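You operate a simulated robot arm through the tools that you are given. There is no shell and no other tool.

You run a simulated robot arm. Do the job below in one go: nothing can be reset, and whatever is moved stays where it is left.

TASK
Clamp the brass ball valve in the vice, work its lever shut and open again, then put it back.
Fine: wind the vice open as it was. Set down upright: brass ball valve.

It is judged by the outcome, as a careful person would: the job done as asked, and still so three seconds after it is handed in. It fails if anything else is knocked over, pushed out of place, dropped, spilled or broken.

THE ROBOT
A 7-joint arm with a two-finger parallel gripper, fixed in place. Base frame: the origin is at the foot of the arm, x ahead of it, y to its left, z up; the work surface is at about z = 850. Units: mm, degrees, N and s.
With the tool pointing down near the work surface it reaches from about 340 to 740 mm from the base axis. Its first joint turns from -115.0 to 115.0 degrees. Payload 3.91 kg.
The TCP is the grasp point between the finger pads, 30 mm short of the fingertips. In the tool frame z runs along the fingers and y along their closing line. The gripper opens to 110 mm. The fingers are 20 mm wide and 10 mm thick; the gripper's body (48 by 112 mm) begins 55 mm behind the TCP.
Orientation is that of the tool frame in the base frame, as [roll, pitch, yaw] about the fixed x, y, z axes, in that order (R = Rz(yaw) Ry(pitch) Rx(roll)). With the fingers straight down and closing along the base's y, the tool's x points along the base's -x, its y along +y and its z along -z.

THE INTERFACE
- The arm moves only by the tool arm_command. Its argument "moves" is one flat list of numbers, 6 for each row, row after row: the shift along the tool's x, y, z in mm, then the turn, a rotation vector about the tool's x, y, z in rad. In form: [tx, ty, tz, rx, ry, rz, tx, ty, tz, rx, ry, rz, ...]. A call has 1 to 20 rows; each row shifts and turns the commanded pose from where the row before left it, along the tool's axes as they then stand. "gripper" is the gripper command, from -1 (fully open) to 1 (shut), values between in proportion, set as the call begins (left out, the last holds). Each row takes 0.2 s and may step no farther than 50 mm and 8.6 degrees from the row before; otherwise, or with a gripper value out of range, the whole call is refused. Where a pose cannot be reached the arm comes as near as it can. A force on the tool above 90 N (or 10 N above the force at the start of the call, whichever is more), or a blocked arm, ends the call early, and 0.2 s more pass. The fingers move at their own pace (about 108 mm/s each) and stop on an object; they squeeze with about 35 N. The grip force told is the motor's: it shows also when the fingers shut on nothing. Time passes only in rows, and 0.2 s behind the last, so rows that do not move let the fingers close. The reply holds the time, the measured pose of the TCP, the force on the tool along the base axes, the opening and the grip force, in the units named above and with some noise, with the torque about the TCP (base axes, N m) and any sound that the robot's microphone picked up.
- Cameras (640 x 400 px; columns grow to the right, rows downward): "scene" is fixed at [214.3, -647.8, 1556.9]; the picture's right is [0.93, -0.37, 0.00], its down [-0.20, -0.50, -0.84] and it looks along [0.31, 0.78, -0.54] (base axes); focal length 339 px, centre (320, 200). "wrist" rides on the gripper at [72, 17, -103] in the tool frame; the picture's right is [-0.23, 0.97, 0.00], its down [-0.76, -0.18, -0.62] and it looks along [-0.61, -0.14, 0.78] (tool axes); focal length 222 px, centre (320, 200). There is no depth. A picture from a camera that has moved, and an enlarged one, comes with that camera's place and axes in the base frame and with its lens. The place of the scene camera against the robot may be out by one fixed shift of up to 25 mm in any direction.
- snapshot(camera): a new picture of that camera. The clock stands still meanwhile.
- raise_lower(by): slides the trunk up (or, below 0, down) by that many mm; the arm rides with it, the base frame stays. It gives what a move gives, with no picture.
- enlarge(camera, box): a new picture of the part [left, top, right, bottom] of that camera's present view, enlarged. The clock stands still meanwhile.
- finish_job(): hands the job in; it is judged then, once.

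Nothing tells you positions but the pictures and the camera data. Unless the task says otherwise, let go and move clear before handing in.

The tools are called after "Request:" by a JSON object that holds its "method" and its "body". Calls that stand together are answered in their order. arm_command: Moves the arm, as the interface text tells. Its arguments: {"type":"object","properties":{"moves":{"type":"array"},"gripper":{"type":"number"}},"required":["moves"]} The other tools are called the same way: raise_lower (by) slides the trunk up or down; snapshot (camera) takes a picture; enlarge (camera, box) takes an enlarged picture of a part of a camera's view; finish_job () hands the job in.

At the start:

```text
time: 0.0
tcp_pos: [456.4, 295.9, 1185.2]
orientation: [180.0, 0.1, -179.9]
force: [-0.3, 0.0, 0.1]
torque: [0.02, 0.04, -0.01]
grip_width: 109.9
gripper_force: 0.1
trunk travel left (down, up): [-800.0, 190.0]
```

scene: 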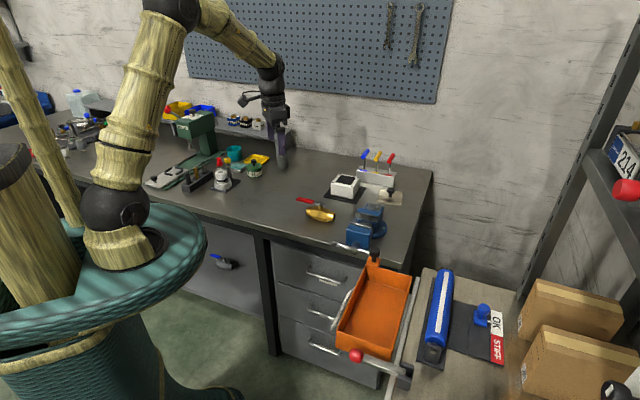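
wrist: 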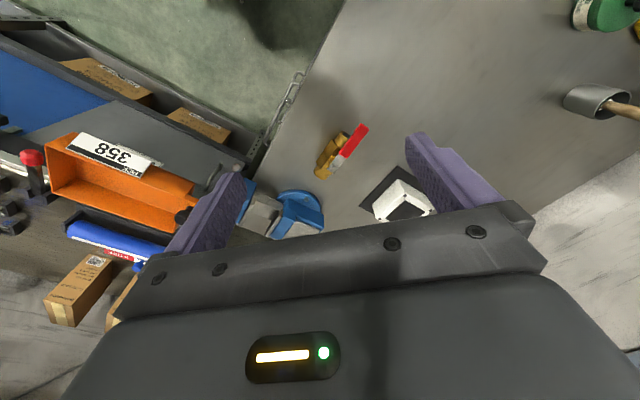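

I see a workbench with a brass ball valve (red lever) lying near a small blue bench vice. I'll look closer before moving.

Request:
{"method": "enlarge", "body": {"camera": "scene", "box": [270, 170, 430, 270]}}

Request:
{"method": "enlarge", "body": {"camera": "wrist", "box": [220, 100, 460, 250]}}

Request:
{"method": "enlarge", "body": {"camera": "scene", "box": [140, 80, 300, 200]}}

```text
4.00 times, centred on (350, 220) of scene
camera zoom: at [214.3, -647.8, 1556.9], right [0.93, -0.37, 0.0], down [-0.2, -0.5, -0.84], along [0.31, 0.78, -0.54], focal length 1357 px, centre (200, 120)
```

zoom: 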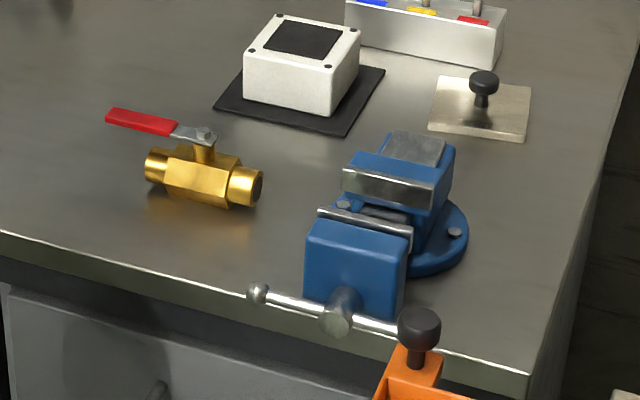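

```text
2.67 times, centred on (340, 175) of wrist
camera zoom: at [382.3, 312.3, 1287.5], right [0.23, 0.97, 0.0], down [0.76, -0.18, 0.62], along [0.61, -0.14, -0.78], focal length 592 px, centre (267, 267)
```

zoom: 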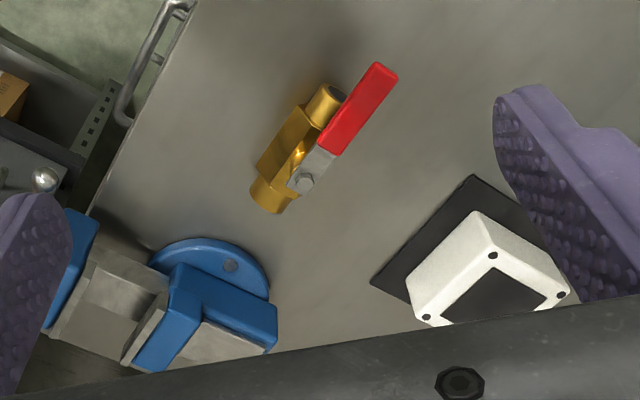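

```text
3.33 times, centred on (220, 140) of scene
camera zoom: at [214.3, -647.8, 1556.9], right [0.93, -0.37, 0.0], down [-0.2, -0.5, -0.84], along [0.31, 0.78, -0.54], focal length 1131 px, centre (653, 400)
```

zoom: 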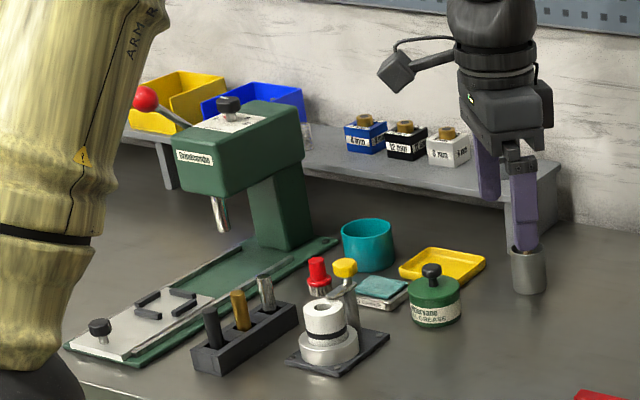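

The valve is around (600, 287) and the vice's fixed jaw around (720, 190), with its T-bar handle facing -y. I'll move over to get a closer wrist view of the vice.

Request:
{"method": "arm_command", "body": {"moves": [-20, -27, 12, 0, 0, 0, -20, -27, 12, 0, 0, 0, -20, -27, 12, 0, 0, 0, 0, 0, 0, 0, 0, 0], "gripper": -1}}

Request:
{"method": "snapshot", "body": {"camera": "wrist"}}

```text
time: 1.0
tcp_pos: [515.3, 214.5, 1149.5]
orientation: [-180.0, 0.0, 180.0]
force: [0.4, 0.2, 0.5]
torque: [-0.02, -0.01, 0.0]
grip_width: 109.8
gripper_force: 0.1
trunk travel left (down, up): [-800.0, 190.0]
```

```text
taken
camera wrist: at [441.7, 230.9, 1251.1], right [0.23, 0.97, 0.0], down [0.76, -0.18, 0.62], along [0.61, -0.14, -0.78], focal length 222 px, centre (320, 200)
```

wrist: 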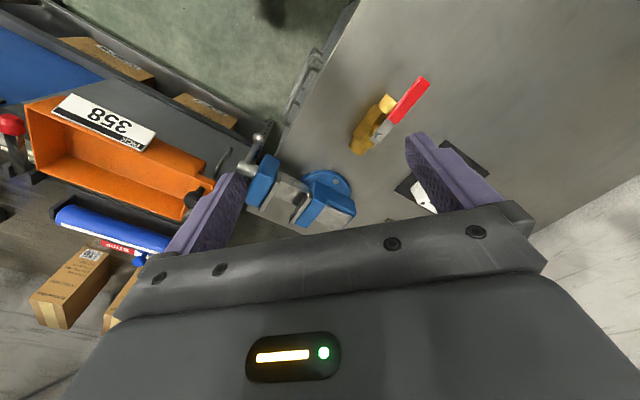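

Request:
{"method": "enlarge", "body": {"camera": "wrist", "box": [220, 110, 380, 230]}}

Request:
{"method": "enlarge", "body": {"camera": "scene", "box": [320, 195, 400, 265]}}

```text
3.33 times, centred on (300, 170) of wrist
camera zoom: at [441.7, 230.9, 1251.1], right [0.23, 0.97, 0.0], down [0.76, -0.18, 0.62], along [0.61, -0.14, -0.78], focal length 740 px, centre (387, 300)
```

zoom: 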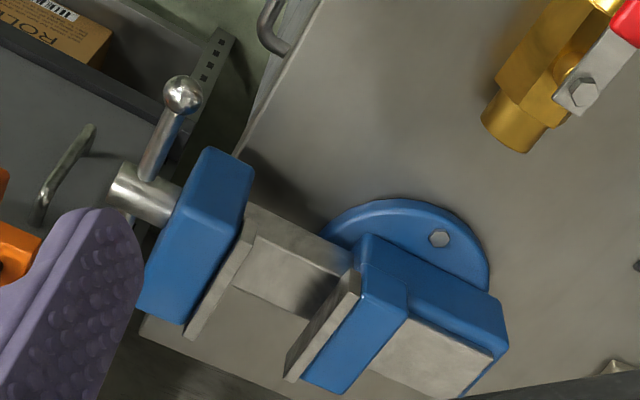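

```text
5.71 times, centred on (360, 230) of scene
camera zoom: at [214.3, -647.8, 1556.9], right [0.93, -0.37, 0.0], down [-0.2, -0.5, -0.84], along [0.31, 0.78, -0.54], focal length 1939 px, centre (91, 29)
```

zoom: 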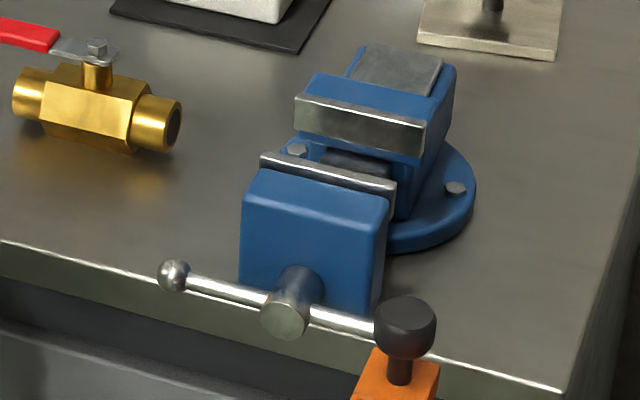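

The vice axis looks rotated about 40 degrees from base y, parallel to the bench's depth, with the T-handle in front of the bench edge. I want to understand the orange item with the black knob near the handle before planning the approach.

Request:
{"method": "enlarge", "body": {"camera": "scene", "box": [290, 220, 530, 400]}}

Request:
{"method": "enlarge", "body": {"camera": "wrist", "box": [0, 80, 280, 280]}}

```text
2.22 times, centred on (410, 310) of scene
camera zoom: at [214.3, -647.8, 1556.9], right [0.93, -0.37, 0.0], down [-0.2, -0.5, -0.84], along [0.31, 0.78, -0.54], focal length 754 px, centre (120, -44)
```

zoom: 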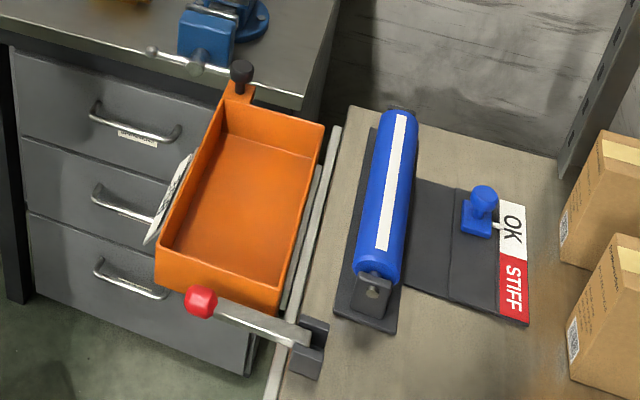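

```text
2.00 times, centred on (140, 180) of wrist
camera zoom: at [441.7, 230.9, 1251.1], right [0.23, 0.97, 0.0], down [0.76, -0.18, 0.62], along [0.61, -0.14, -0.78], focal length 444 px, centre (680, 240)
```

zoom: 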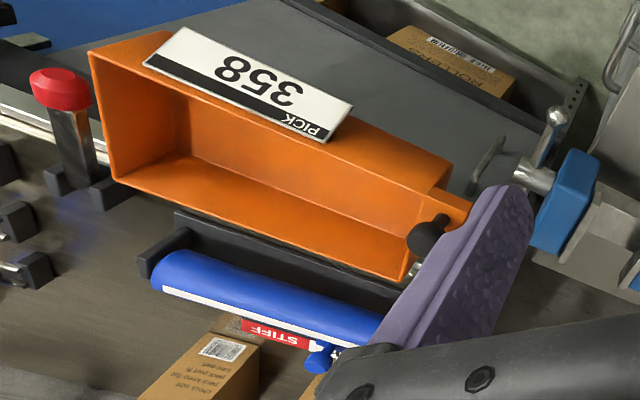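

The orange pick bin sits in front of and to the right of the vice handle, so the front approach is constrained. I'll yaw the tool about 40° to line up with the bench and look at the valve from close by.

Request:
{"method": "arm_command", "body": {"moves": [0, 0, 0, 0, 0, 0.14, 0, 0, 0, 0, 0, 0.14, 0, 0, 0, 0, 0, 0.14, 0, 0, 0, 0, 0, 0.14, 0, 0, 0, 0, 0, 0.14, 22.3, 27.8, 23.8, 0, 0, 0, 22.3, 27.8, 23.8, 0, 0, 0, 22.3, 27.8, 23.8, 0, 0, 0, 22.3, 27.8, 23.8, 0, 0, 0, 22.3, 27.8, 23.8, 0, 0, 0, 0, 0, 0, 0, 0, 0]}}

Request:
{"method": "snapshot", "body": {"camera": "wrist"}}

```text
time: 3.4
tcp_pos: [520.3, 393.0, 1030.5]
orientation: [-180.0, 0.0, 139.9]
force: [0.2, 0.2, 0.4]
torque: [0.0, -0.02, 0.01]
grip_width: 110.0
gripper_force: 0.1
trunk travel left (down, up): [-800.0, 190.0]
```

```text
taken
camera wrist: at [474.2, 452.7, 1133.8], right [0.8, 0.6, 0.0], down [0.47, -0.63, 0.62], along [0.37, -0.5, -0.78], focal length 222 px, centre (320, 200)
```

wrist: 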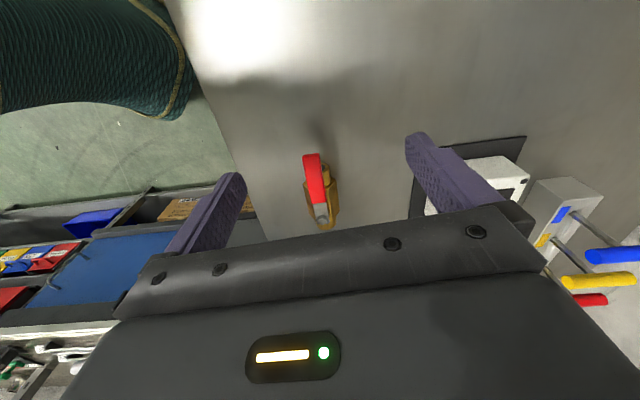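

Request:
{"method": "enlarge", "body": {"camera": "wrist", "box": [270, 130, 382, 240]}}

Request:
{"method": "enlarge", "body": {"camera": "scene", "box": [290, 185, 350, 230]}}

```text
3.64 times, centred on (326, 185) of wrist
camera zoom: at [474.2, 452.7, 1133.8], right [0.8, 0.6, 0.0], down [0.47, -0.63, 0.62], along [0.37, -0.5, -0.78], focal length 808 px, centre (298, 254)
```

zoom: 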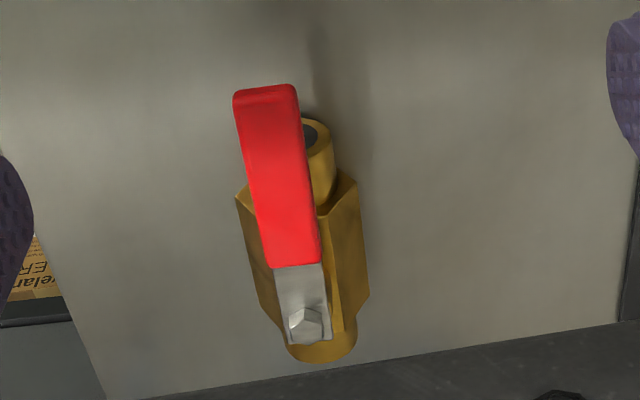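

```text
8.89 times, centred on (320, 208) of scene
camera zoom: at [214.3, -647.8, 1556.9], right [0.93, -0.37, 0.0], down [-0.2, -0.5, -0.84], along [0.31, 0.78, -0.54], focal length 3016 px, centre (320, 133)
```

zoom: 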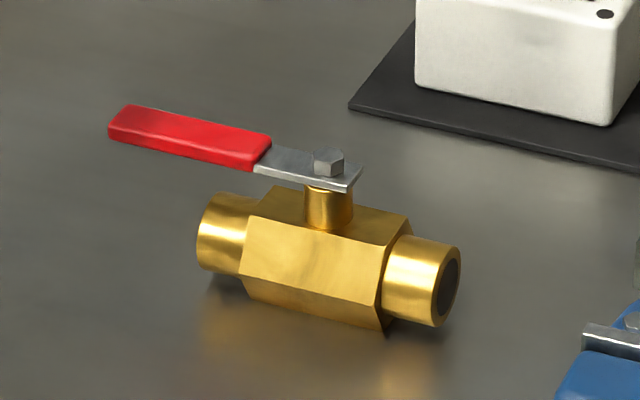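

The valve's hex body is centred near (601, 288), its axis and the bench edge both at about -45°, with the lever about 55 mm above the bench pointing to the bench's left. Next I'll align the tool to -45° and look at the vice up close.

Request:
{"method": "arm_command", "body": {"moves": [0, 0, 0, 0, 0, 0.0925, -42.8, -13, -4, 0, 0, 0, -42.8, -13, -4, 0, 0, 0, -42.8, -13, -4, 0, 0, 0, -42.8, -13, -4, 0, 0, 0, -42.8, -13, -4, 0, 0, 0, 0, 0, 0, 0, 0, 0]}}

Request:
{"method": "snapshot", "body": {"camera": "wrist"}}

Request:
{"method": "enlarge", "body": {"camera": "wrist", "box": [230, 90, 400, 220]}}

```text
time: 5.0
tcp_pos: [624.0, 195.9, 1050.0]
orientation: [-180.0, 0.1, 134.7]
force: [-0.5, 0.1, -0.7]
torque: [0.03, 0.03, -0.01]
grip_width: 110.0
gripper_force: 0.0
trunk travel left (down, up): [-800.0, 190.0]
```

```text
taken
camera wrist: at [583.3, 258.7, 1152.9], right [0.85, 0.52, 0.0], down [0.41, -0.67, 0.62], along [0.33, -0.53, -0.78], focal length 222 px, centre (320, 200)
```

wrist: 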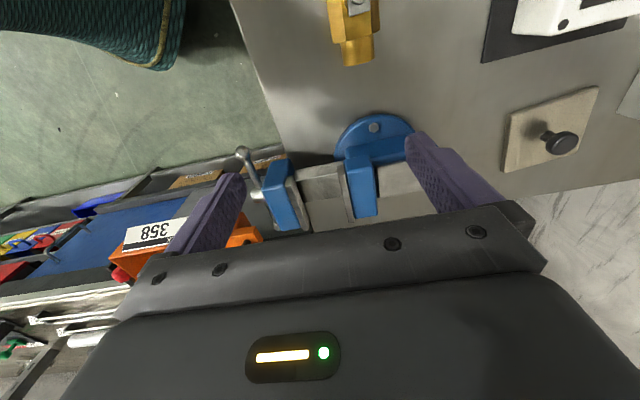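

```text
3.08 times, centred on (315, 155) of wrist
camera zoom: at [583.3, 258.7, 1152.9], right [0.85, 0.52, 0.0], down [0.41, -0.67, 0.62], along [0.33, -0.53, -0.78], focal length 684 px, centre (335, 338)
```

zoom: 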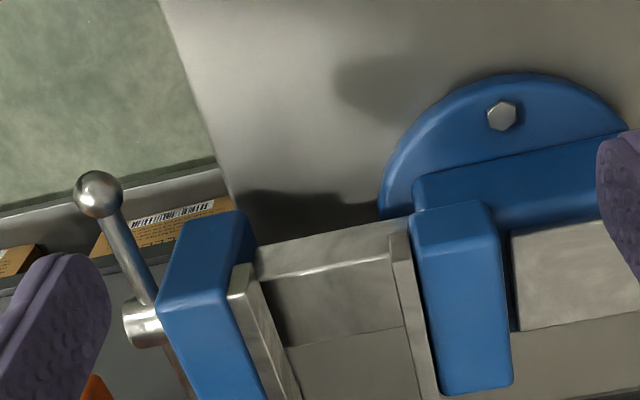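

Request:
{"method": "arm_command", "body": {"moves": [-35, -10, -10, 0, 0, 0.0, -35, -10, -10, 0, 0, 0, 0, 0, 0, 0, 0, 0]}}

Request:
{"method": "snapshot", "body": {"camera": "wrist"}}

Request:
{"method": "enlarge", "body": {"camera": "wrist", "box": [200, 60, 400, 220]}}

```text
time: 5.8
tcp_pos: [658.4, 130.0, 1070.7]
orientation: [-179.9, 0.0, 134.6]
force: [0.2, -0.1, -0.7]
torque: [0.0, 0.01, 0.02]
grip_width: 109.9
gripper_force: 0.0
trunk travel left (down, up): [-800.0, 190.0]
```

```text
taken
camera wrist: at [618.2, 192.3, 1174.3], right [0.85, 0.52, 0.0], down [0.41, -0.67, 0.62], along [0.33, -0.53, -0.78], focal length 222 px, centre (320, 200)
```

wrist: 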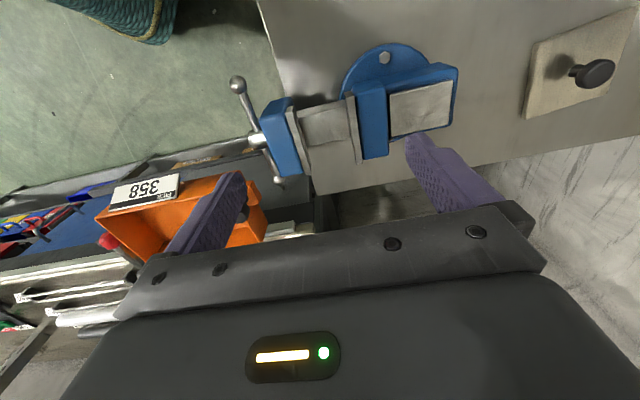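

```text
2.50 times, centred on (300, 140) of wrist
camera zoom: at [618.2, 192.3, 1174.3], right [0.85, 0.52, 0.0], down [0.41, -0.67, 0.62], along [0.33, -0.53, -0.78], focal length 555 px, centre (370, 350)
```

zoom: 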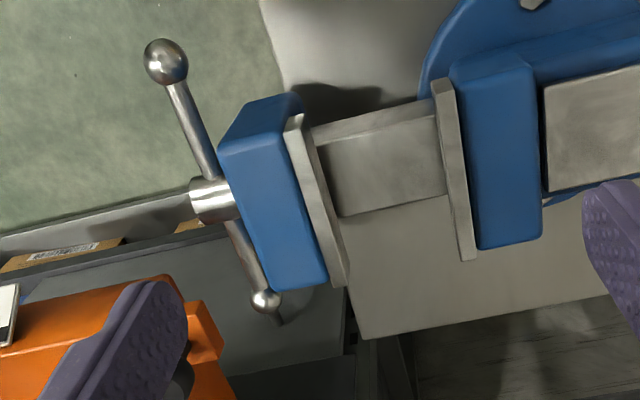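

I can see the vice clearly now: gap about 57 mm with a slide bar between the jaws. Its depth below the jaw tops matters for how the valve will sit, so I'm taking high-magnification views to measure it.

Request:
{"method": "enlarge", "body": {"camera": "scene", "box": [345, 200, 389, 230]}}

Request:
{"method": "enlarge", "body": {"camera": "wrist", "box": [280, 85, 380, 165]}}

Request:
{"method": "enlarge", "body": {"camera": "scene", "box": [325, 225, 385, 265]}}

```text
13.33 times, centred on (367, 215) of scene
camera zoom: at [214.3, -647.8, 1556.9], right [0.93, -0.37, 0.0], down [-0.2, -0.5, -0.84], along [0.31, 0.78, -0.54], focal length 4524 px, centre (-307, 0)
```

zoom: 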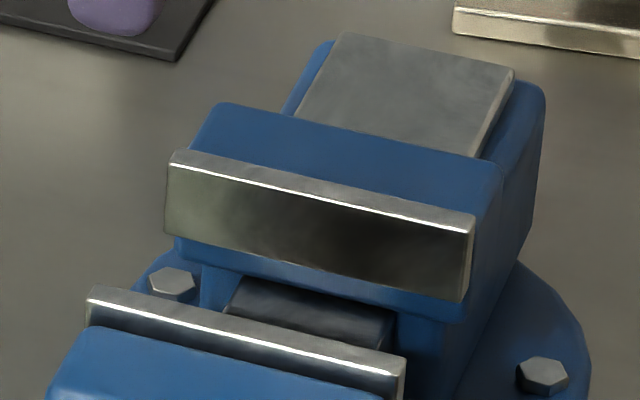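

```text
5.00 times, centred on (330, 125) of wrist
camera zoom: at [618.2, 192.3, 1174.3], right [0.85, 0.52, 0.0], down [0.41, -0.67, 0.62], along [0.33, -0.53, -0.78], focal length 1111 px, centre (270, 575)
```

zoom: 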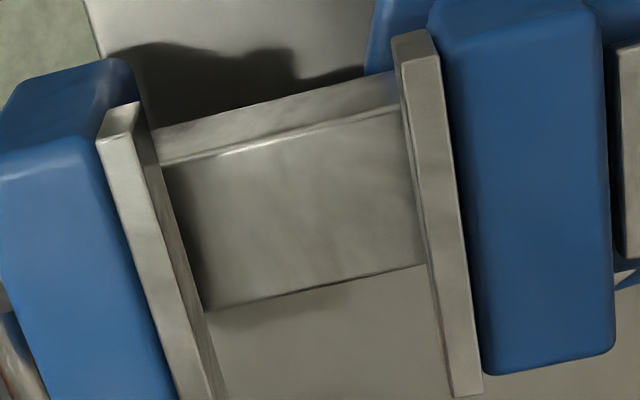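

```text
10.00 times, centred on (355, 245) of scene
camera zoom: at [214.3, -647.8, 1556.9], right [0.93, -0.37, 0.0], down [-0.2, -0.5, -0.84], along [0.31, 0.78, -0.54], focal length 3393 px, centre (-30, -250)
```

zoom: 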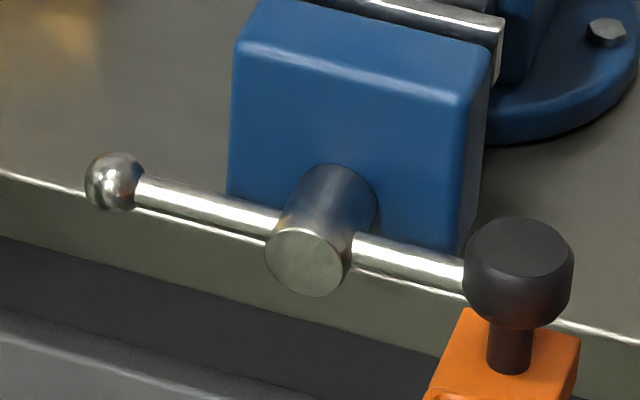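

Request:
{"method": "arm_command", "body": {"moves": [-37, 0, 0, 0, 0, 0.0, -37, 0, 0, 0, 0, 0, 0, 0, 0, 0, 0, 0]}}

Request:
{"method": "snapshot", "body": {"camera": "wrist"}}

Request:
{"method": "enlarge", "body": {"camera": "wrist", "box": [240, 0, 400, 120]}}

```text
time: 6.6
tcp_pos: [710.7, 78.8, 1068.5]
orientation: [179.9, -0.1, 134.6]
force: [0.1, 0.8, 0.1]
torque: [-0.02, 0.02, -0.01]
grip_width: 109.9
gripper_force: 0.1
trunk travel left (down, up): [-800.0, 190.0]
```

```text
taken
camera wrist: at [670.7, 142.1, 1172.7], right [0.85, 0.52, 0.0], down [0.41, -0.67, 0.62], along [0.33, -0.53, -0.78], focal length 222 px, centre (320, 200)
```

wrist: 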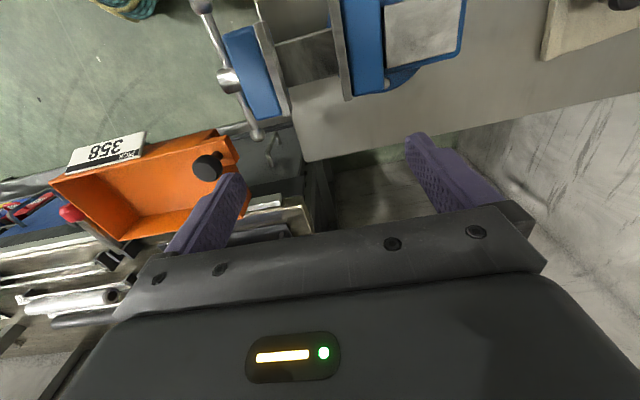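

```text
3.33 times, centred on (320, 60) of wrist
camera zoom: at [670.7, 142.1, 1172.7], right [0.85, 0.52, 0.0], down [0.41, -0.67, 0.62], along [0.33, -0.53, -0.78], focal length 740 px, centre (320, 667)
```

zoom: 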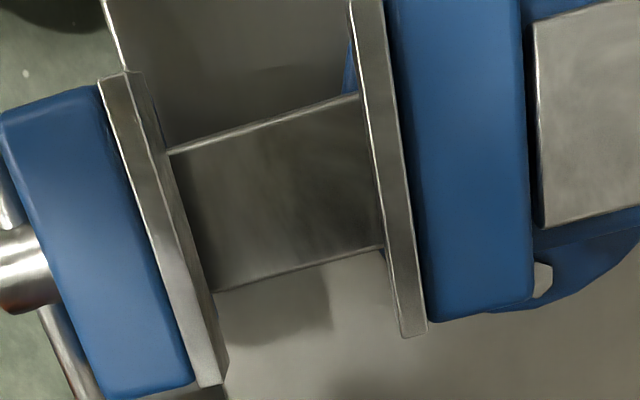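

Request:
{"method": "enlarge", "body": {"camera": "wrist", "box": [245, 10, 325, 120]}}

Request:
{"method": "enlarge", "body": {"camera": "wrist", "box": [170, 0, 300, 200]}}

```text
3.64 times, centred on (285, 65) of wrist
camera zoom: at [670.7, 142.1, 1172.7], right [0.85, 0.52, 0.0], down [0.41, -0.67, 0.62], along [0.33, -0.53, -0.78], focal length 808 px, centre (447, 691)
```

zoom: 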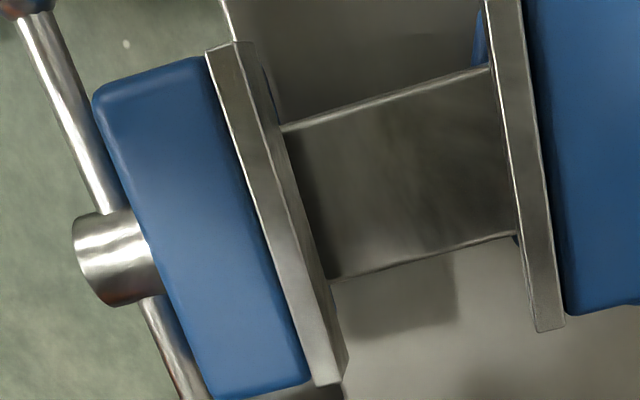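

```text
2.00 times, centred on (235, 100) of wrist
camera zoom: at [670.7, 142.1, 1172.7], right [0.85, 0.52, 0.0], down [0.41, -0.67, 0.62], along [0.33, -0.53, -0.78], focal length 444 px, centre (490, 400)
```

zoom: 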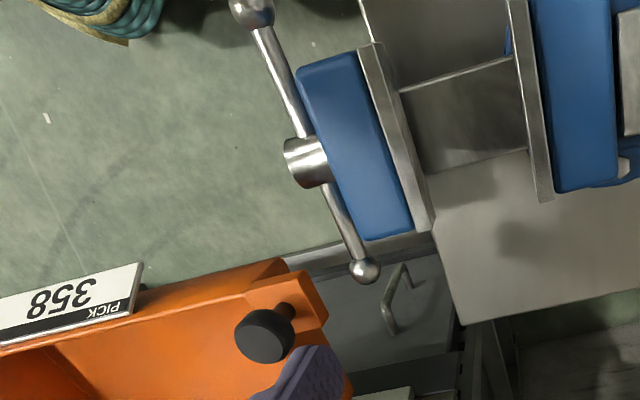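

The jaw plates run z≈926–946, the slide top is at z≈914 and the gap is about 55 mm, so the valve's hex (about 47 mm corner to corner) seats well with its lever clear of the jaws. The handle's ball ends are about 66 mm from the screw axis. Next I'll go back over the valve for precise grasp coordinates at the stem.

Request:
{"method": "arm_command", "body": {"moves": [38.4, 11.1, 0, 0, 0, 0, 38.4, 11.1, 0, 0, 0, 0, 38.4, 11.1, 0, 0, 0, 0, 38.4, 11.1, 8.5, 0, 0, 0, 38.4, 11.1, 15, 0, 0, 0, 38.4, 11.1, 15, 0, 0, 0, 38.4, 11.1, 15, 0, 0, 0, 38.4, 11.1, 15, 0, 0, 0, 0, 0, 0, 0, 0, 0]}}

Request:
{"method": "snapshot", "body": {"camera": "wrist"}}

Request:
{"method": "enlarge", "body": {"camera": "wrist", "box": [260, 90, 400, 240]}}

```text
time: 8.6
tcp_pos: [559.7, 357.6, 1000.7]
orientation: [180.0, -0.1, 134.5]
force: [-0.4, -0.4, 0.4]
torque: [0.02, 0.01, -0.02]
grip_width: 109.8
gripper_force: 0.0
trunk travel left (down, up): [-800.0, 190.0]
```

```text
taken
camera wrist: at [518.4, 420.8, 1103.2], right [0.85, 0.52, 0.0], down [0.41, -0.67, 0.62], along [0.32, -0.53, -0.78], focal length 222 px, centre (320, 200)
```

wrist: 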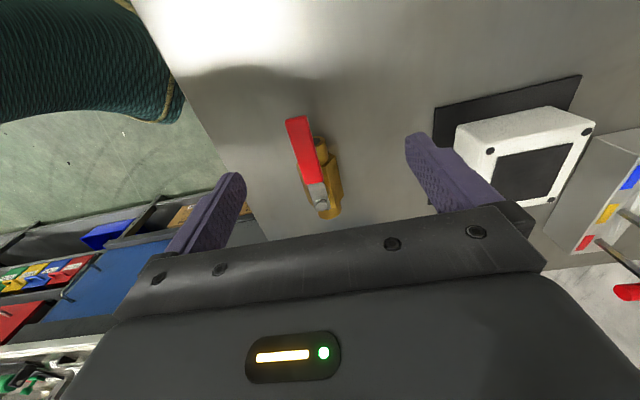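

```text
2.67 times, centred on (330, 165) of wrist
camera zoom: at [518.4, 420.8, 1103.2], right [0.85, 0.52, 0.0], down [0.41, -0.67, 0.62], along [0.32, -0.53, -0.78], focal length 592 px, centre (293, 293)
```

zoom: 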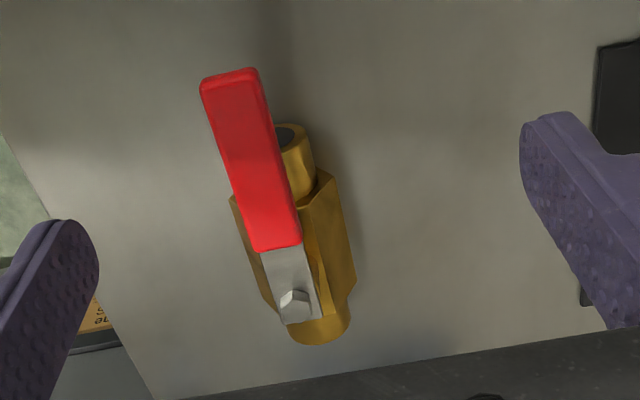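

Request:
{"method": "enlarge", "body": {"camera": "scene", "box": [305, 200, 337, 222]}}

Request:
{"method": "enlarge", "body": {"camera": "wrist", "box": [295, 150, 355, 225]}}

```text
16.00 times, centred on (321, 211) of scene
camera zoom: at [214.3, -647.8, 1556.9], right [0.93, -0.37, 0.0], down [-0.2, -0.5, -0.84], along [0.31, 0.78, -0.54], focal length 5429 px, centre (304, 24)
```

zoom: 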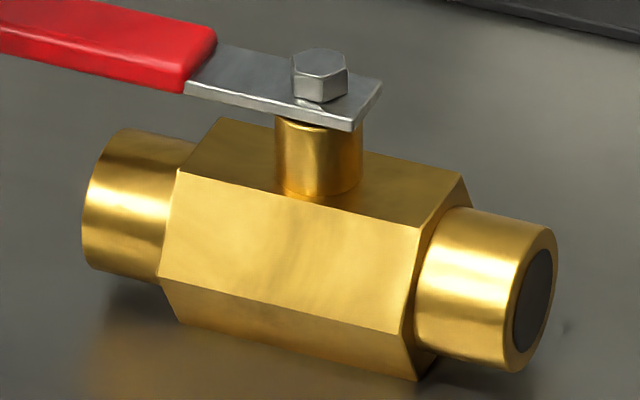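

```text
5.33 times, centred on (325, 188) of wrist
camera zoom: at [518.4, 420.8, 1103.2], right [0.85, 0.52, 0.0], down [0.41, -0.67, 0.62], along [0.32, -0.53, -0.78], focal length 1185 px, centre (293, 267)
```

zoom: 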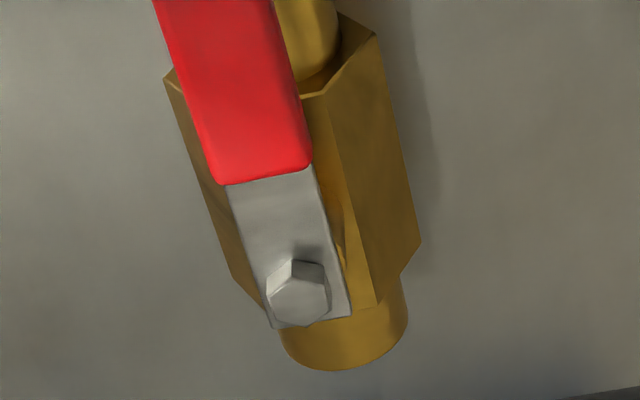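

Valve geometry is now settled: centre about U=220, V=628 in bench axes (base ≈ (600, 288.6)), stem about 19 mm in diameter at z≈890–909, lever just above it. I'll go over the stem with a narrower opening and check alignment before descending.

Request:
{"method": "arm_command", "body": {"moves": [0, 0, 0, 0, 0, -0.0087, -38.7, -10.1, 0, 0, 0, 0, -38.7, -10.1, 0, 0, 0, 0, 0, 0, 20, 0, 0, 0, 0, 0, 20, 0, 0, 0, 0, 0, 0, 0, 0, 0], "gripper": 0.09}}

Request:
{"method": "snapshot", "body": {"camera": "wrist"}}

Request:
{"method": "enlarge", "body": {"camera": "wrist", "box": [240, 80, 400, 200]}}

Request:
{"method": "enlarge", "body": {"camera": "scene", "box": [280, 160, 360, 220]}}

```text
time: 10.0
tcp_pos: [599.0, 291.3, 960.6]
orientation: [180.0, 0.0, 135.1]
force: [0.2, -0.1, 0.8]
torque: [0.01, 0.02, -0.03]
grip_width: 50.0
gripper_force: 0.0
trunk travel left (down, up): [-800.0, 190.0]
```

```text
taken
camera wrist: at [558.8, 353.6, 1064.0], right [0.85, 0.53, 0.0], down [0.41, -0.66, 0.62], along [0.33, -0.53, -0.78], focal length 222 px, centre (320, 200)
```

wrist: 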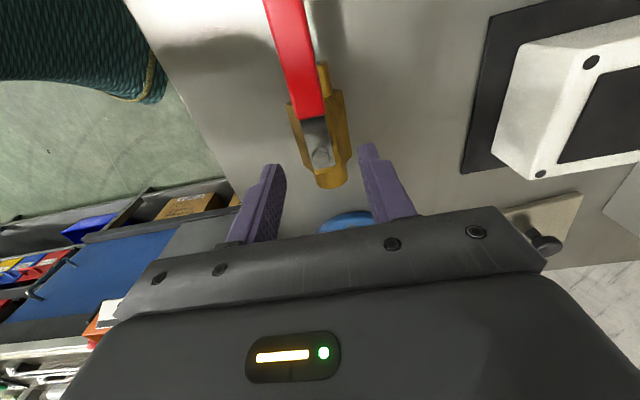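

```text
3.33 times, centred on (320, 140) of wrist
camera zoom: at [558.8, 353.6, 1064.0], right [0.85, 0.53, 0.0], down [0.41, -0.66, 0.62], along [0.33, -0.53, -0.78], focal length 740 px, centre (320, 400)
```

zoom: 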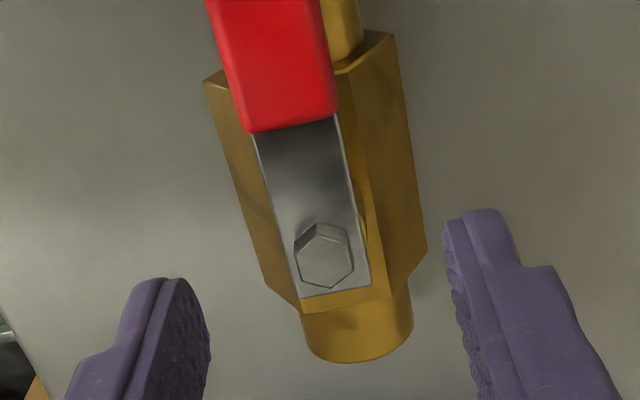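

```text
6.67 times, centred on (320, 190) of scene
camera zoom: at [214.3, -647.8, 1556.9], right [0.93, -0.37, 0.0], down [-0.2, -0.5, -0.84], along [0.31, 0.78, -0.54], focal length 2262 px, centre (320, 267)
```

zoom: 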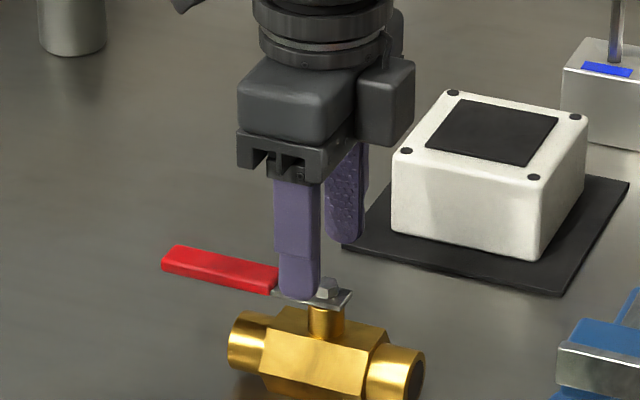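

Alignment is good, needing about 2 mm of correction along the valve axis. I'll descend so the fingertips stop just above the hex, then close on the stem.

Request:
{"method": "arm_command", "body": {"moves": [-2, 0.9, 12.5, 0, 0, 0, 0, 0, 12.5, 0, 0, 0, 0, 0, 12.5, 0, 0, 0, 0, 0, 0, 0, 0, 0]}}

Request:
{"method": "enlarge", "body": {"camera": "scene", "box": [290, 180, 350, 225]}}

Request:
{"method": "enlarge", "body": {"camera": "wrist", "box": [240, 80, 400, 220]}}

```text
time: 11.0
tcp_pos: [600.5, 289.6, 923.9]
orientation: [180.0, 0.1, 135.1]
force: [-0.3, 0.2, -0.1]
torque: [0.01, 0.05, -0.03]
grip_width: 50.0
gripper_force: 0.0
trunk travel left (down, up): [-800.0, 190.0]
```

```text
8.89 times, centred on (320, 202) of scene
camera zoom: at [214.3, -647.8, 1556.9], right [0.93, -0.37, 0.0], down [-0.2, -0.5, -0.84], along [0.31, 0.78, -0.54], focal length 3016 px, centre (320, 178)
```

zoom: 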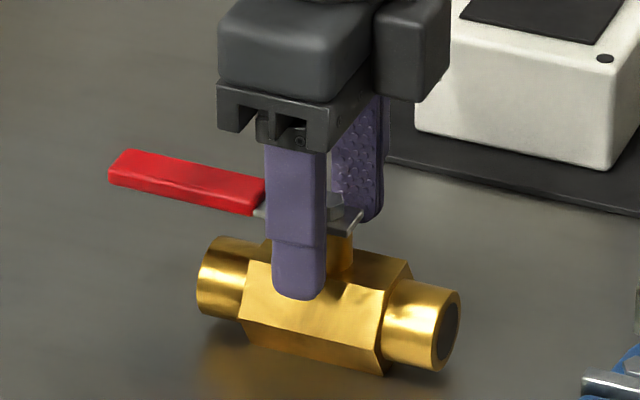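

```text
2.86 times, centred on (320, 150) of wrist
camera zoom: at [560.9, 352.7, 1027.3], right [0.85, 0.53, 0.0], down [0.41, -0.66, 0.62], along [0.33, -0.53, -0.78], focal length 635 px, centre (320, 343)
```

zoom: 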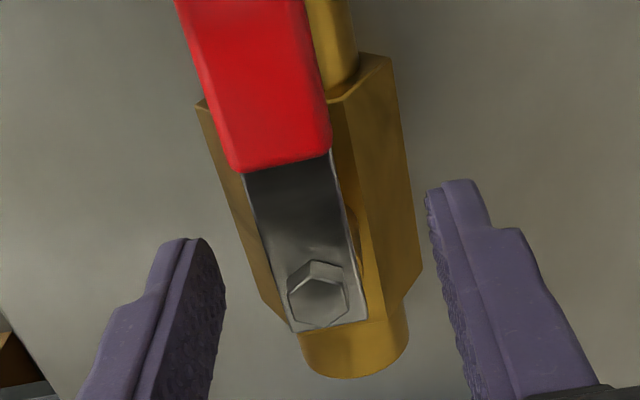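

Request:
{"method": "arm_command", "body": {"moves": [0, 0, 0, 0, 0, 0, 0, 0, 0, 0, 0, 0, 0, 0, 0, 0, 0, 0], "gripper": 1}}

Request:
{"method": "enlarge", "body": {"camera": "scene", "box": [290, 180, 350, 225]}}

Request:
{"method": "enlarge", "body": {"camera": "wrist", "box": [240, 80, 400, 220]}}

```text
time: 11.8
tcp_pos: [601.9, 290.3, 925.3]
orientation: [-180.0, 0.0, 135.1]
force: [0.3, -0.7, 0.5]
torque: [-0.09, -0.06, 0.01]
grip_width: 19.1
gripper_force: 35.0
trunk travel left (down, up): [-800.0, 190.0]
```

```text
8.89 times, centred on (320, 202) of scene
camera zoom: at [214.3, -647.8, 1556.9], right [0.93, -0.37, 0.0], down [-0.2, -0.5, -0.84], along [0.31, 0.78, -0.54], focal length 3016 px, centre (320, 178)
```

zoom: 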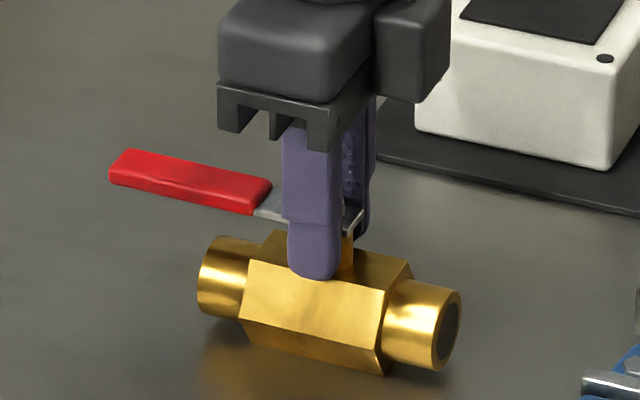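

```text
2.86 times, centred on (320, 150) of wrist
camera zoom: at [561.0, 352.7, 1027.2], right [0.85, 0.53, 0.0], down [0.41, -0.66, 0.62], along [0.33, -0.53, -0.78], focal length 635 px, centre (320, 343)
```

zoom: 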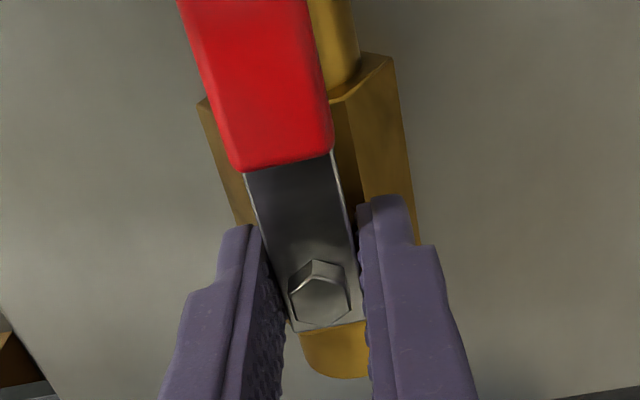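

The stem is gripped at 19.1 mm width, as expected. Lifting slowly and checking that the valve stays level.

Request:
{"method": "arm_command", "body": {"moves": [0, 0, -5, 0, 0, 0, 0, 0, -10, 0, 0, 0, 0, 0, -15, 0, 0, 0, 0, 0, -15, 0, 0, 0, 0, 0, -20, 0, 0, 0, 0, 0, -20, 0, 0, 0, 0, 0, -20, 0, 0, 0, 0, 0, -15, 0, 0, 0, 0, 0, 0, 0, 0, 0]}}

Request:
{"method": "enlarge", "body": {"camera": "scene", "box": [280, 140, 360, 200]}}

Request:
{"method": "snapshot", "body": {"camera": "wrist"}}

```text
time: 13.8
tcp_pos: [603.5, 290.8, 1044.5]
orientation: [-180.0, 0.1, 135.0]
force: [0.6, 0.0, -4.9]
torque: [0.05, 0.03, -0.02]
grip_width: 18.8
gripper_force: 34.6
trunk travel left (down, up): [-800.0, 190.0]
```

```text
6.67 times, centred on (320, 170) of scene
camera zoom: at [214.3, -647.8, 1556.9], right [0.93, -0.37, 0.0], down [-0.2, -0.5, -0.84], along [0.31, 0.78, -0.54], focal length 2262 px, centre (320, 400)
```

zoom: 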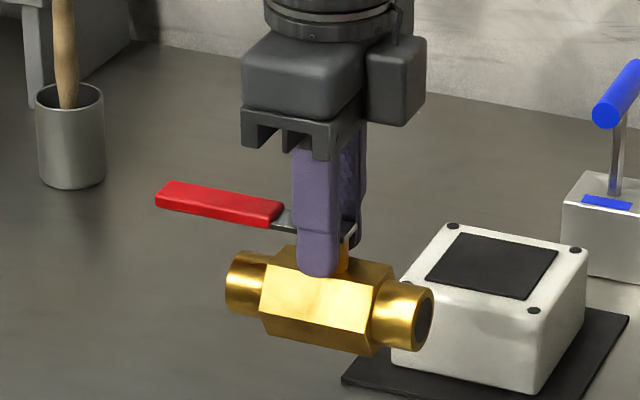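

```text
taken
camera wrist: at [562.4, 352.9, 1148.1], right [0.85, 0.53, 0.0], down [0.41, -0.66, 0.62], along [0.33, -0.53, -0.78], focal length 222 px, centre (320, 200)
```

wrist: 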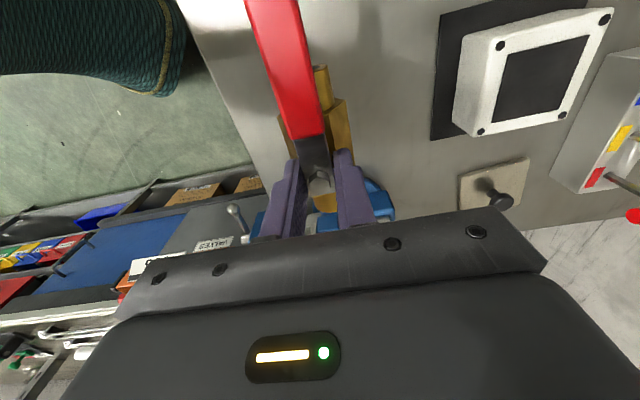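

Request:
{"method": "arm_command", "body": {"moves": [-10, -4.07, 0, 0, 0, 0, -17.8, -7.26, 0, 0, 0, 0, -19.8, -8.07, 0, 0, 0, 0, -19.8, -8.07, 0, 0, 0, 0, -19.8, -8.07, 0, 0, 0, 0, -19.8, -8.07, 0, 0, 0, 0, -19.8, -8.07, 0, 0, 0, 0, -19.8, -8.07, 0, 0, 0, 0, -15, -6, 0, 0, 0, 0, -10, -4.0, 0, 0, 0, 0, -6.8, -2.9, 0, 0, 0, 0, 0, 0, 0, 0, 0, 0]}}

Request:
{"method": "snapshot", "body": {"camera": "wrist"}}

Request:
{"method": "enlarge", "body": {"camera": "scene", "box": [330, 150, 410, 230]}}

```text
time: 16.4
tcp_pos: [676.6, 112.6, 1043.3]
orientation: [180.0, 0.0, 135.1]
force: [-0.9, 0.8, -4.7]
torque: [-0.02, -0.02, 0.01]
grip_width: 19.1
gripper_force: 34.9
trunk travel left (down, up): [-800.0, 190.0]
```

```text
taken
camera wrist: at [636.2, 175.2, 1146.6], right [0.85, 0.53, 0.0], down [0.41, -0.66, 0.62], along [0.33, -0.53, -0.78], focal length 222 px, centre (320, 200)
```

wrist: 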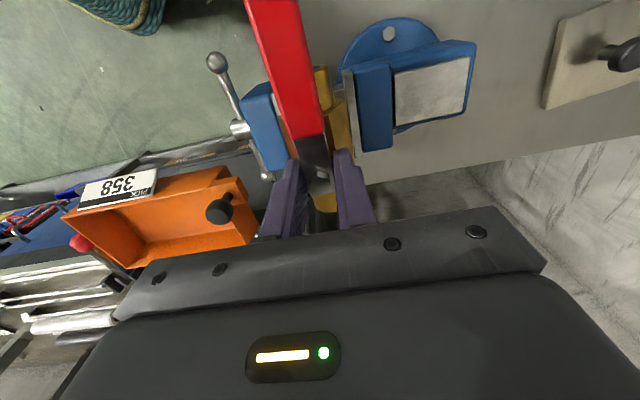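

```text
5.00 times, centred on (370, 190) of scene
camera zoom: at [214.3, -647.8, 1556.9], right [0.93, -0.37, 0.0], down [-0.2, -0.5, -0.84], along [0.31, 0.78, -0.54], focal length 1697 px, centre (70, 250)
```

zoom: 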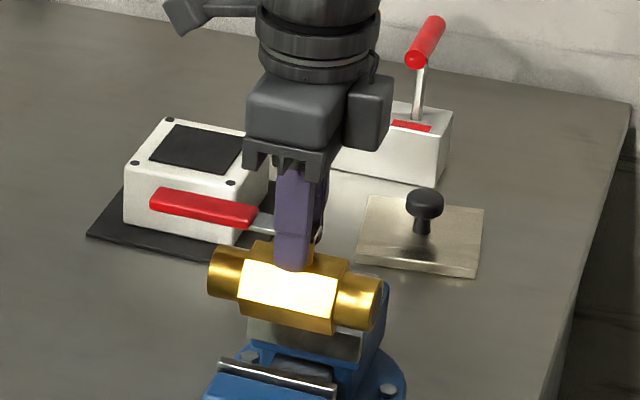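

Request:
{"method": "enlarge", "body": {"camera": "wrist", "box": [230, 50, 400, 220]}}

```text
2.35 times, centred on (315, 135) of wrist
camera zoom: at [636.2, 175.2, 1146.6], right [0.85, 0.53, 0.0], down [0.41, -0.66, 0.62], along [0.33, -0.53, -0.78], focal length 523 px, centre (332, 353)
```

zoom: 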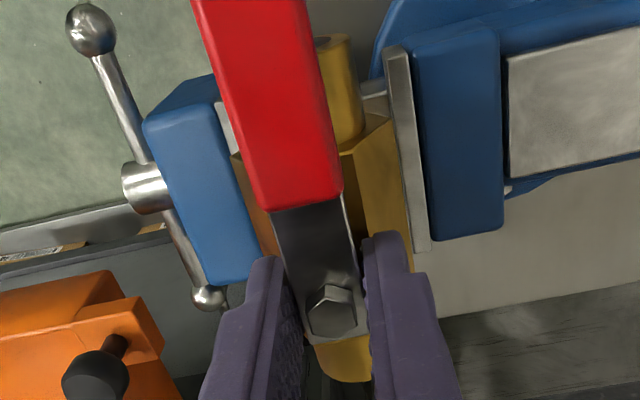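

The valve hangs centred over the jaw gap with about 4–5 mm margin each side. Lowering in two stages onto the slide, watching the force.

Request:
{"method": "arm_command", "body": {"moves": [0, 0, 10, 0, 0, 0, 0, 0, 15, 0, 0, 0, 0, 0, 12, 0, 0, 0, 0, 0, 8, 0, 0, 0, 0, 0, 4, 0, 0, 0, 0, 0, 0, 0, 0, 0]}}

Request:
{"method": "enlarge", "body": {"camera": "wrist", "box": [230, 50, 400, 220]}}

Request:
{"method": "enlarge", "body": {"camera": "scene", "box": [330, 180, 410, 240]}}

```text
time: 17.8
tcp_pos: [676.5, 111.7, 994.0]
orientation: [-180.0, -0.1, 135.1]
force: [0.0, 0.3, -5.2]
torque: [-0.01, -0.02, -0.01]
grip_width: 19.2
gripper_force: 35.3
trunk travel left (down, up): [-800.0, 190.0]
```

```text
2.35 times, centred on (315, 135) of wrist
camera zoom: at [635.6, 174.3, 1097.8], right [0.85, 0.53, 0.0], down [0.41, -0.66, 0.62], along [0.33, -0.53, -0.78], focal length 523 px, centre (332, 353)
```

zoom: 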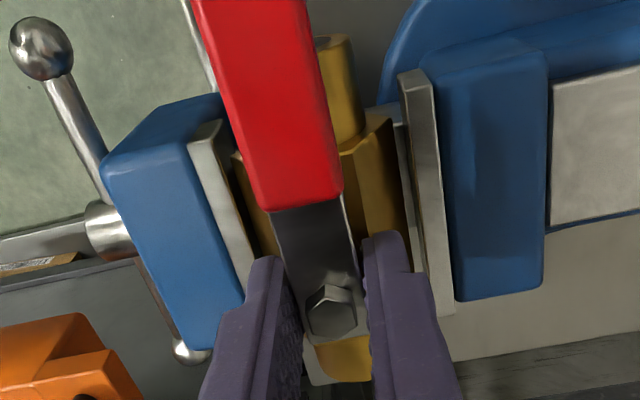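

```text
6.67 times, centred on (370, 210) of scene
camera zoom: at [214.3, -647.8, 1556.9], right [0.93, -0.37, 0.0], down [-0.2, -0.5, -0.84], along [0.31, 0.78, -0.54], focal length 2262 px, centre (-13, 133)
```

zoom: 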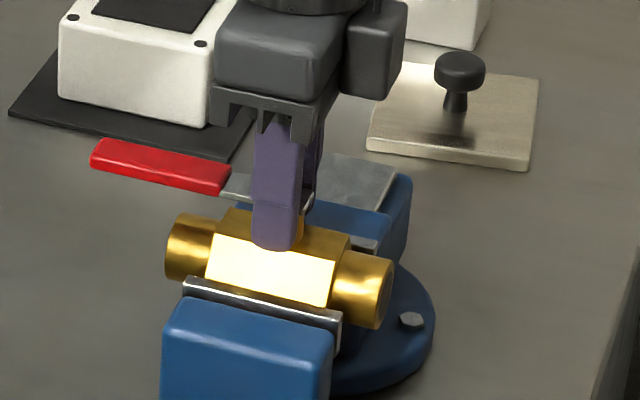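

Request:
{"method": "arm_command", "body": {"moves": [0, 0, 1.5, 0, 0, 0, 0, 0, 1.5, 0, 0, 0, 0, 0, 1.5, 0, 0, 0, 0, 0, 0, 0, 0, 0]}}

```text
time: 18.8
tcp_pos: [676.1, 111.5, 988.8]
orientation: [179.9, -0.1, 135.1]
force: [-0.3, 0.4, -5.2]
torque: [0.01, 0.02, 0.02]
grip_width: 19.1
gripper_force: 35.2
trunk travel left (down, up): [-800.0, 190.0]
```

Request:
{"method": "arm_command", "body": {"moves": [0, 0, 1, 0, 0, 0, 0, 0, 1, 0, 0, 0, 0, 0, 0, 0, 0, 0]}}

```text
time: 19.6
tcp_pos: [676.6, 112.7, 988.1]
orientation: [-179.9, 0.0, 135.1]
force: [0.1, 0.7, -5.4]
torque: [-0.01, 0.0, 0.01]
grip_width: 19.1
gripper_force: 35.0
trunk travel left (down, up): [-800.0, 190.0]
```

Request:
{"method": "arm_command", "body": {"moves": [0, 0, 1, 0, 0, 0, 0, 0, 1, 0, 0, 0, 0, 0, 0, 0, 0, 0]}}

Request:
{"method": "enlarge", "body": {"camera": "wrist", "box": [270, 70, 370, 220]}}

```text
time: 20.4
tcp_pos: [676.3, 113.1, 984.2]
orientation: [-179.9, 0.0, 135.1]
force: [-0.9, 0.4, -5.6]
torque: [-0.01, 0.01, 0.02]
grip_width: 18.7
gripper_force: 35.2
trunk travel left (down, up): [-800.0, 190.0]
```

```text
2.67 times, centred on (320, 145) of wrist
camera zoom: at [636.5, 174.9, 1088.6], right [0.85, 0.53, 0.0], down [0.41, -0.66, 0.62], along [0.33, -0.53, -0.78], focal length 592 px, centre (320, 347)
```

zoom: 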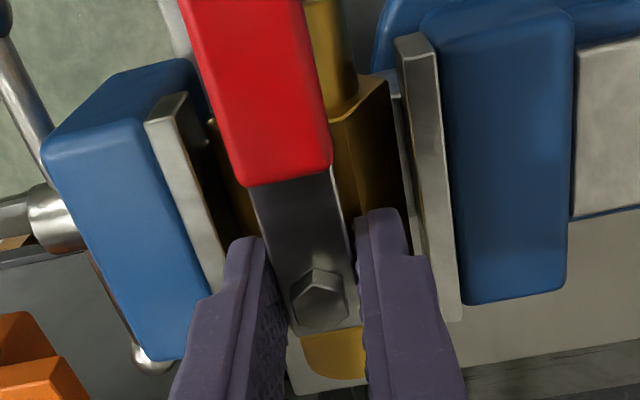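

Request:
{"method": "arm_command", "body": {"moves": [0, 0, 1, 0, 0, 0, 0, 0, 1, 0, 0, 0, 0, 0, 0, 0, 0, 0]}}

```text
time: 21.2
tcp_pos: [676.1, 111.6, 984.5]
orientation: [-180.0, 0.0, 135.1]
force: [-0.7, -0.8, -0.5]
torque: [-0.01, 0.07, 0.01]
grip_width: 19.0
gripper_force: 35.0
trunk travel left (down, up): [-800.0, 190.0]
```

Contact with the slide is confirmed, since the weight is off the gripper. Releasing gently and rising clear.

Request:
{"method": "arm_command", "body": {"moves": [0, 0, 0, 0, 0, 0, 0, 0, 0, 0, 0, 0], "gripper": 0.27}}

Request:
{"method": "arm_command", "body": {"moves": [0, 0, -10, 0, 0, 0, 0, 0, -20, 0, 0, 0, 0, 0, -25, 0, 0, 0, 0, 0, -25, 0, 0, 0, 0, 0, 0, 0, 0, 0]}}

Request:
{"method": "snapshot", "body": {"camera": "wrist"}}

Request:
{"method": "enlarge", "body": {"camera": "scene", "box": [330, 180, 410, 260]}}

```text
time: 21.8
tcp_pos: [677.1, 111.6, 982.9]
orientation: [180.0, 0.0, 135.1]
force: [-0.3, -0.1, -1.1]
torque: [0.01, -0.05, -0.01]
grip_width: 40.1
gripper_force: 0.0
trunk travel left (down, up): [-800.0, 190.0]
```

```text
time: 23.0
tcp_pos: [675.8, 113.6, 1063.5]
orientation: [-179.9, 0.0, 135.1]
force: [-0.4, 0.6, 0.3]
torque: [0.01, 0.03, 0.0]
grip_width: 40.3
gripper_force: 0.1
trunk travel left (down, up): [-800.0, 190.0]
```

```text
taken
camera wrist: at [635.2, 175.8, 1167.7], right [0.85, 0.53, 0.0], down [0.41, -0.66, 0.62], along [0.33, -0.53, -0.78], focal length 222 px, centre (320, 200)
```

wrist: 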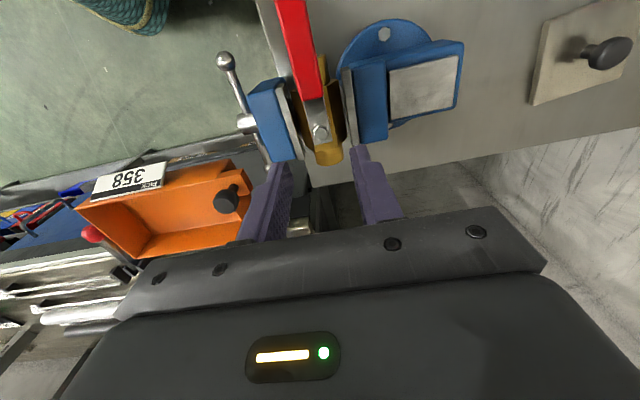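

```text
5.00 times, centred on (370, 220) of scene
camera zoom: at [214.3, -647.8, 1556.9], right [0.93, -0.37, 0.0], down [-0.2, -0.5, -0.84], along [0.31, 0.78, -0.54], focal length 1697 px, centre (70, 100)
```

zoom: 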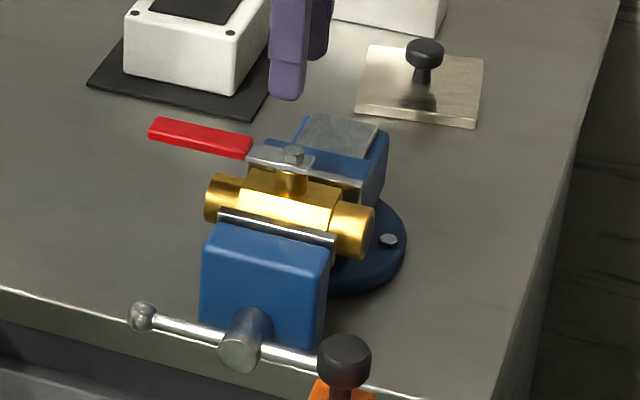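

The valve sits nicely between the jaws. Now I'll move to the front-left with fingers closed to get an accurate view of the T-handle.

Request:
{"method": "arm_command", "body": {"moves": [0, -34, 0, 0, 0, 0, 0, -34, 0, 0, 0, 0, 44.5, 0, 0, 0, 0, 0, 44.5, 0, 0, 0, 0, 0, 0, 0, 32, 0, 0, 0, 0, 0, 32, 0, 0, 0, 0, 0, 0, 0, 0, 0], "gripper": 1}}

Request:
{"method": "snapshot", "body": {"camera": "wrist"}}

Request:
{"method": "enlarge", "body": {"camera": "wrist", "box": [260, 60, 420, 220]}}

```text
time: 24.6
tcp_pos: [565.0, 126.1, 998.7]
orientation: [-180.0, 0.0, 135.1]
force: [0.0, 0.1, -0.1]
torque: [-0.01, 0.0, 0.01]
grip_width: 0.2
gripper_force: 35.4
trunk travel left (down, up): [-800.0, 190.0]
```

```text
taken
camera wrist: at [524.5, 189.0, 1101.8], right [0.85, 0.53, 0.0], down [0.41, -0.66, 0.62], along [0.33, -0.53, -0.78], focal length 222 px, centre (320, 200)
```

wrist: 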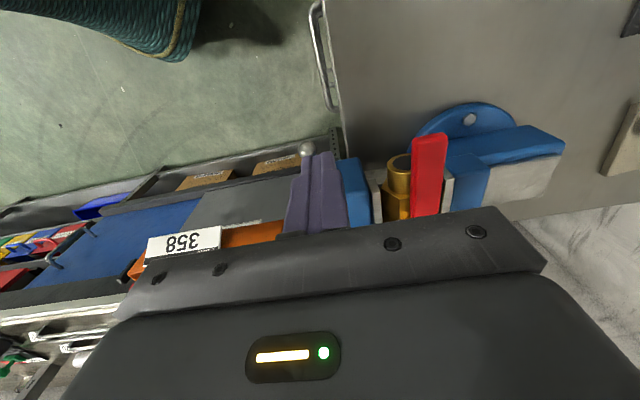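

```text
2.50 times, centred on (340, 140) of wrist
camera zoom: at [524.5, 189.0, 1101.8], right [0.85, 0.53, 0.0], down [0.41, -0.66, 0.62], along [0.33, -0.53, -0.78], focal length 555 px, centre (270, 350)
```

zoom: 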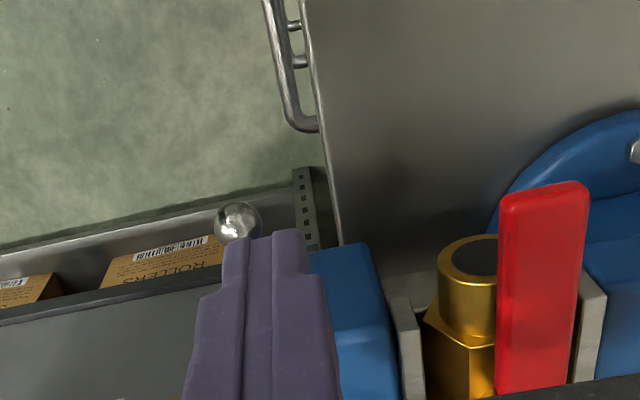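

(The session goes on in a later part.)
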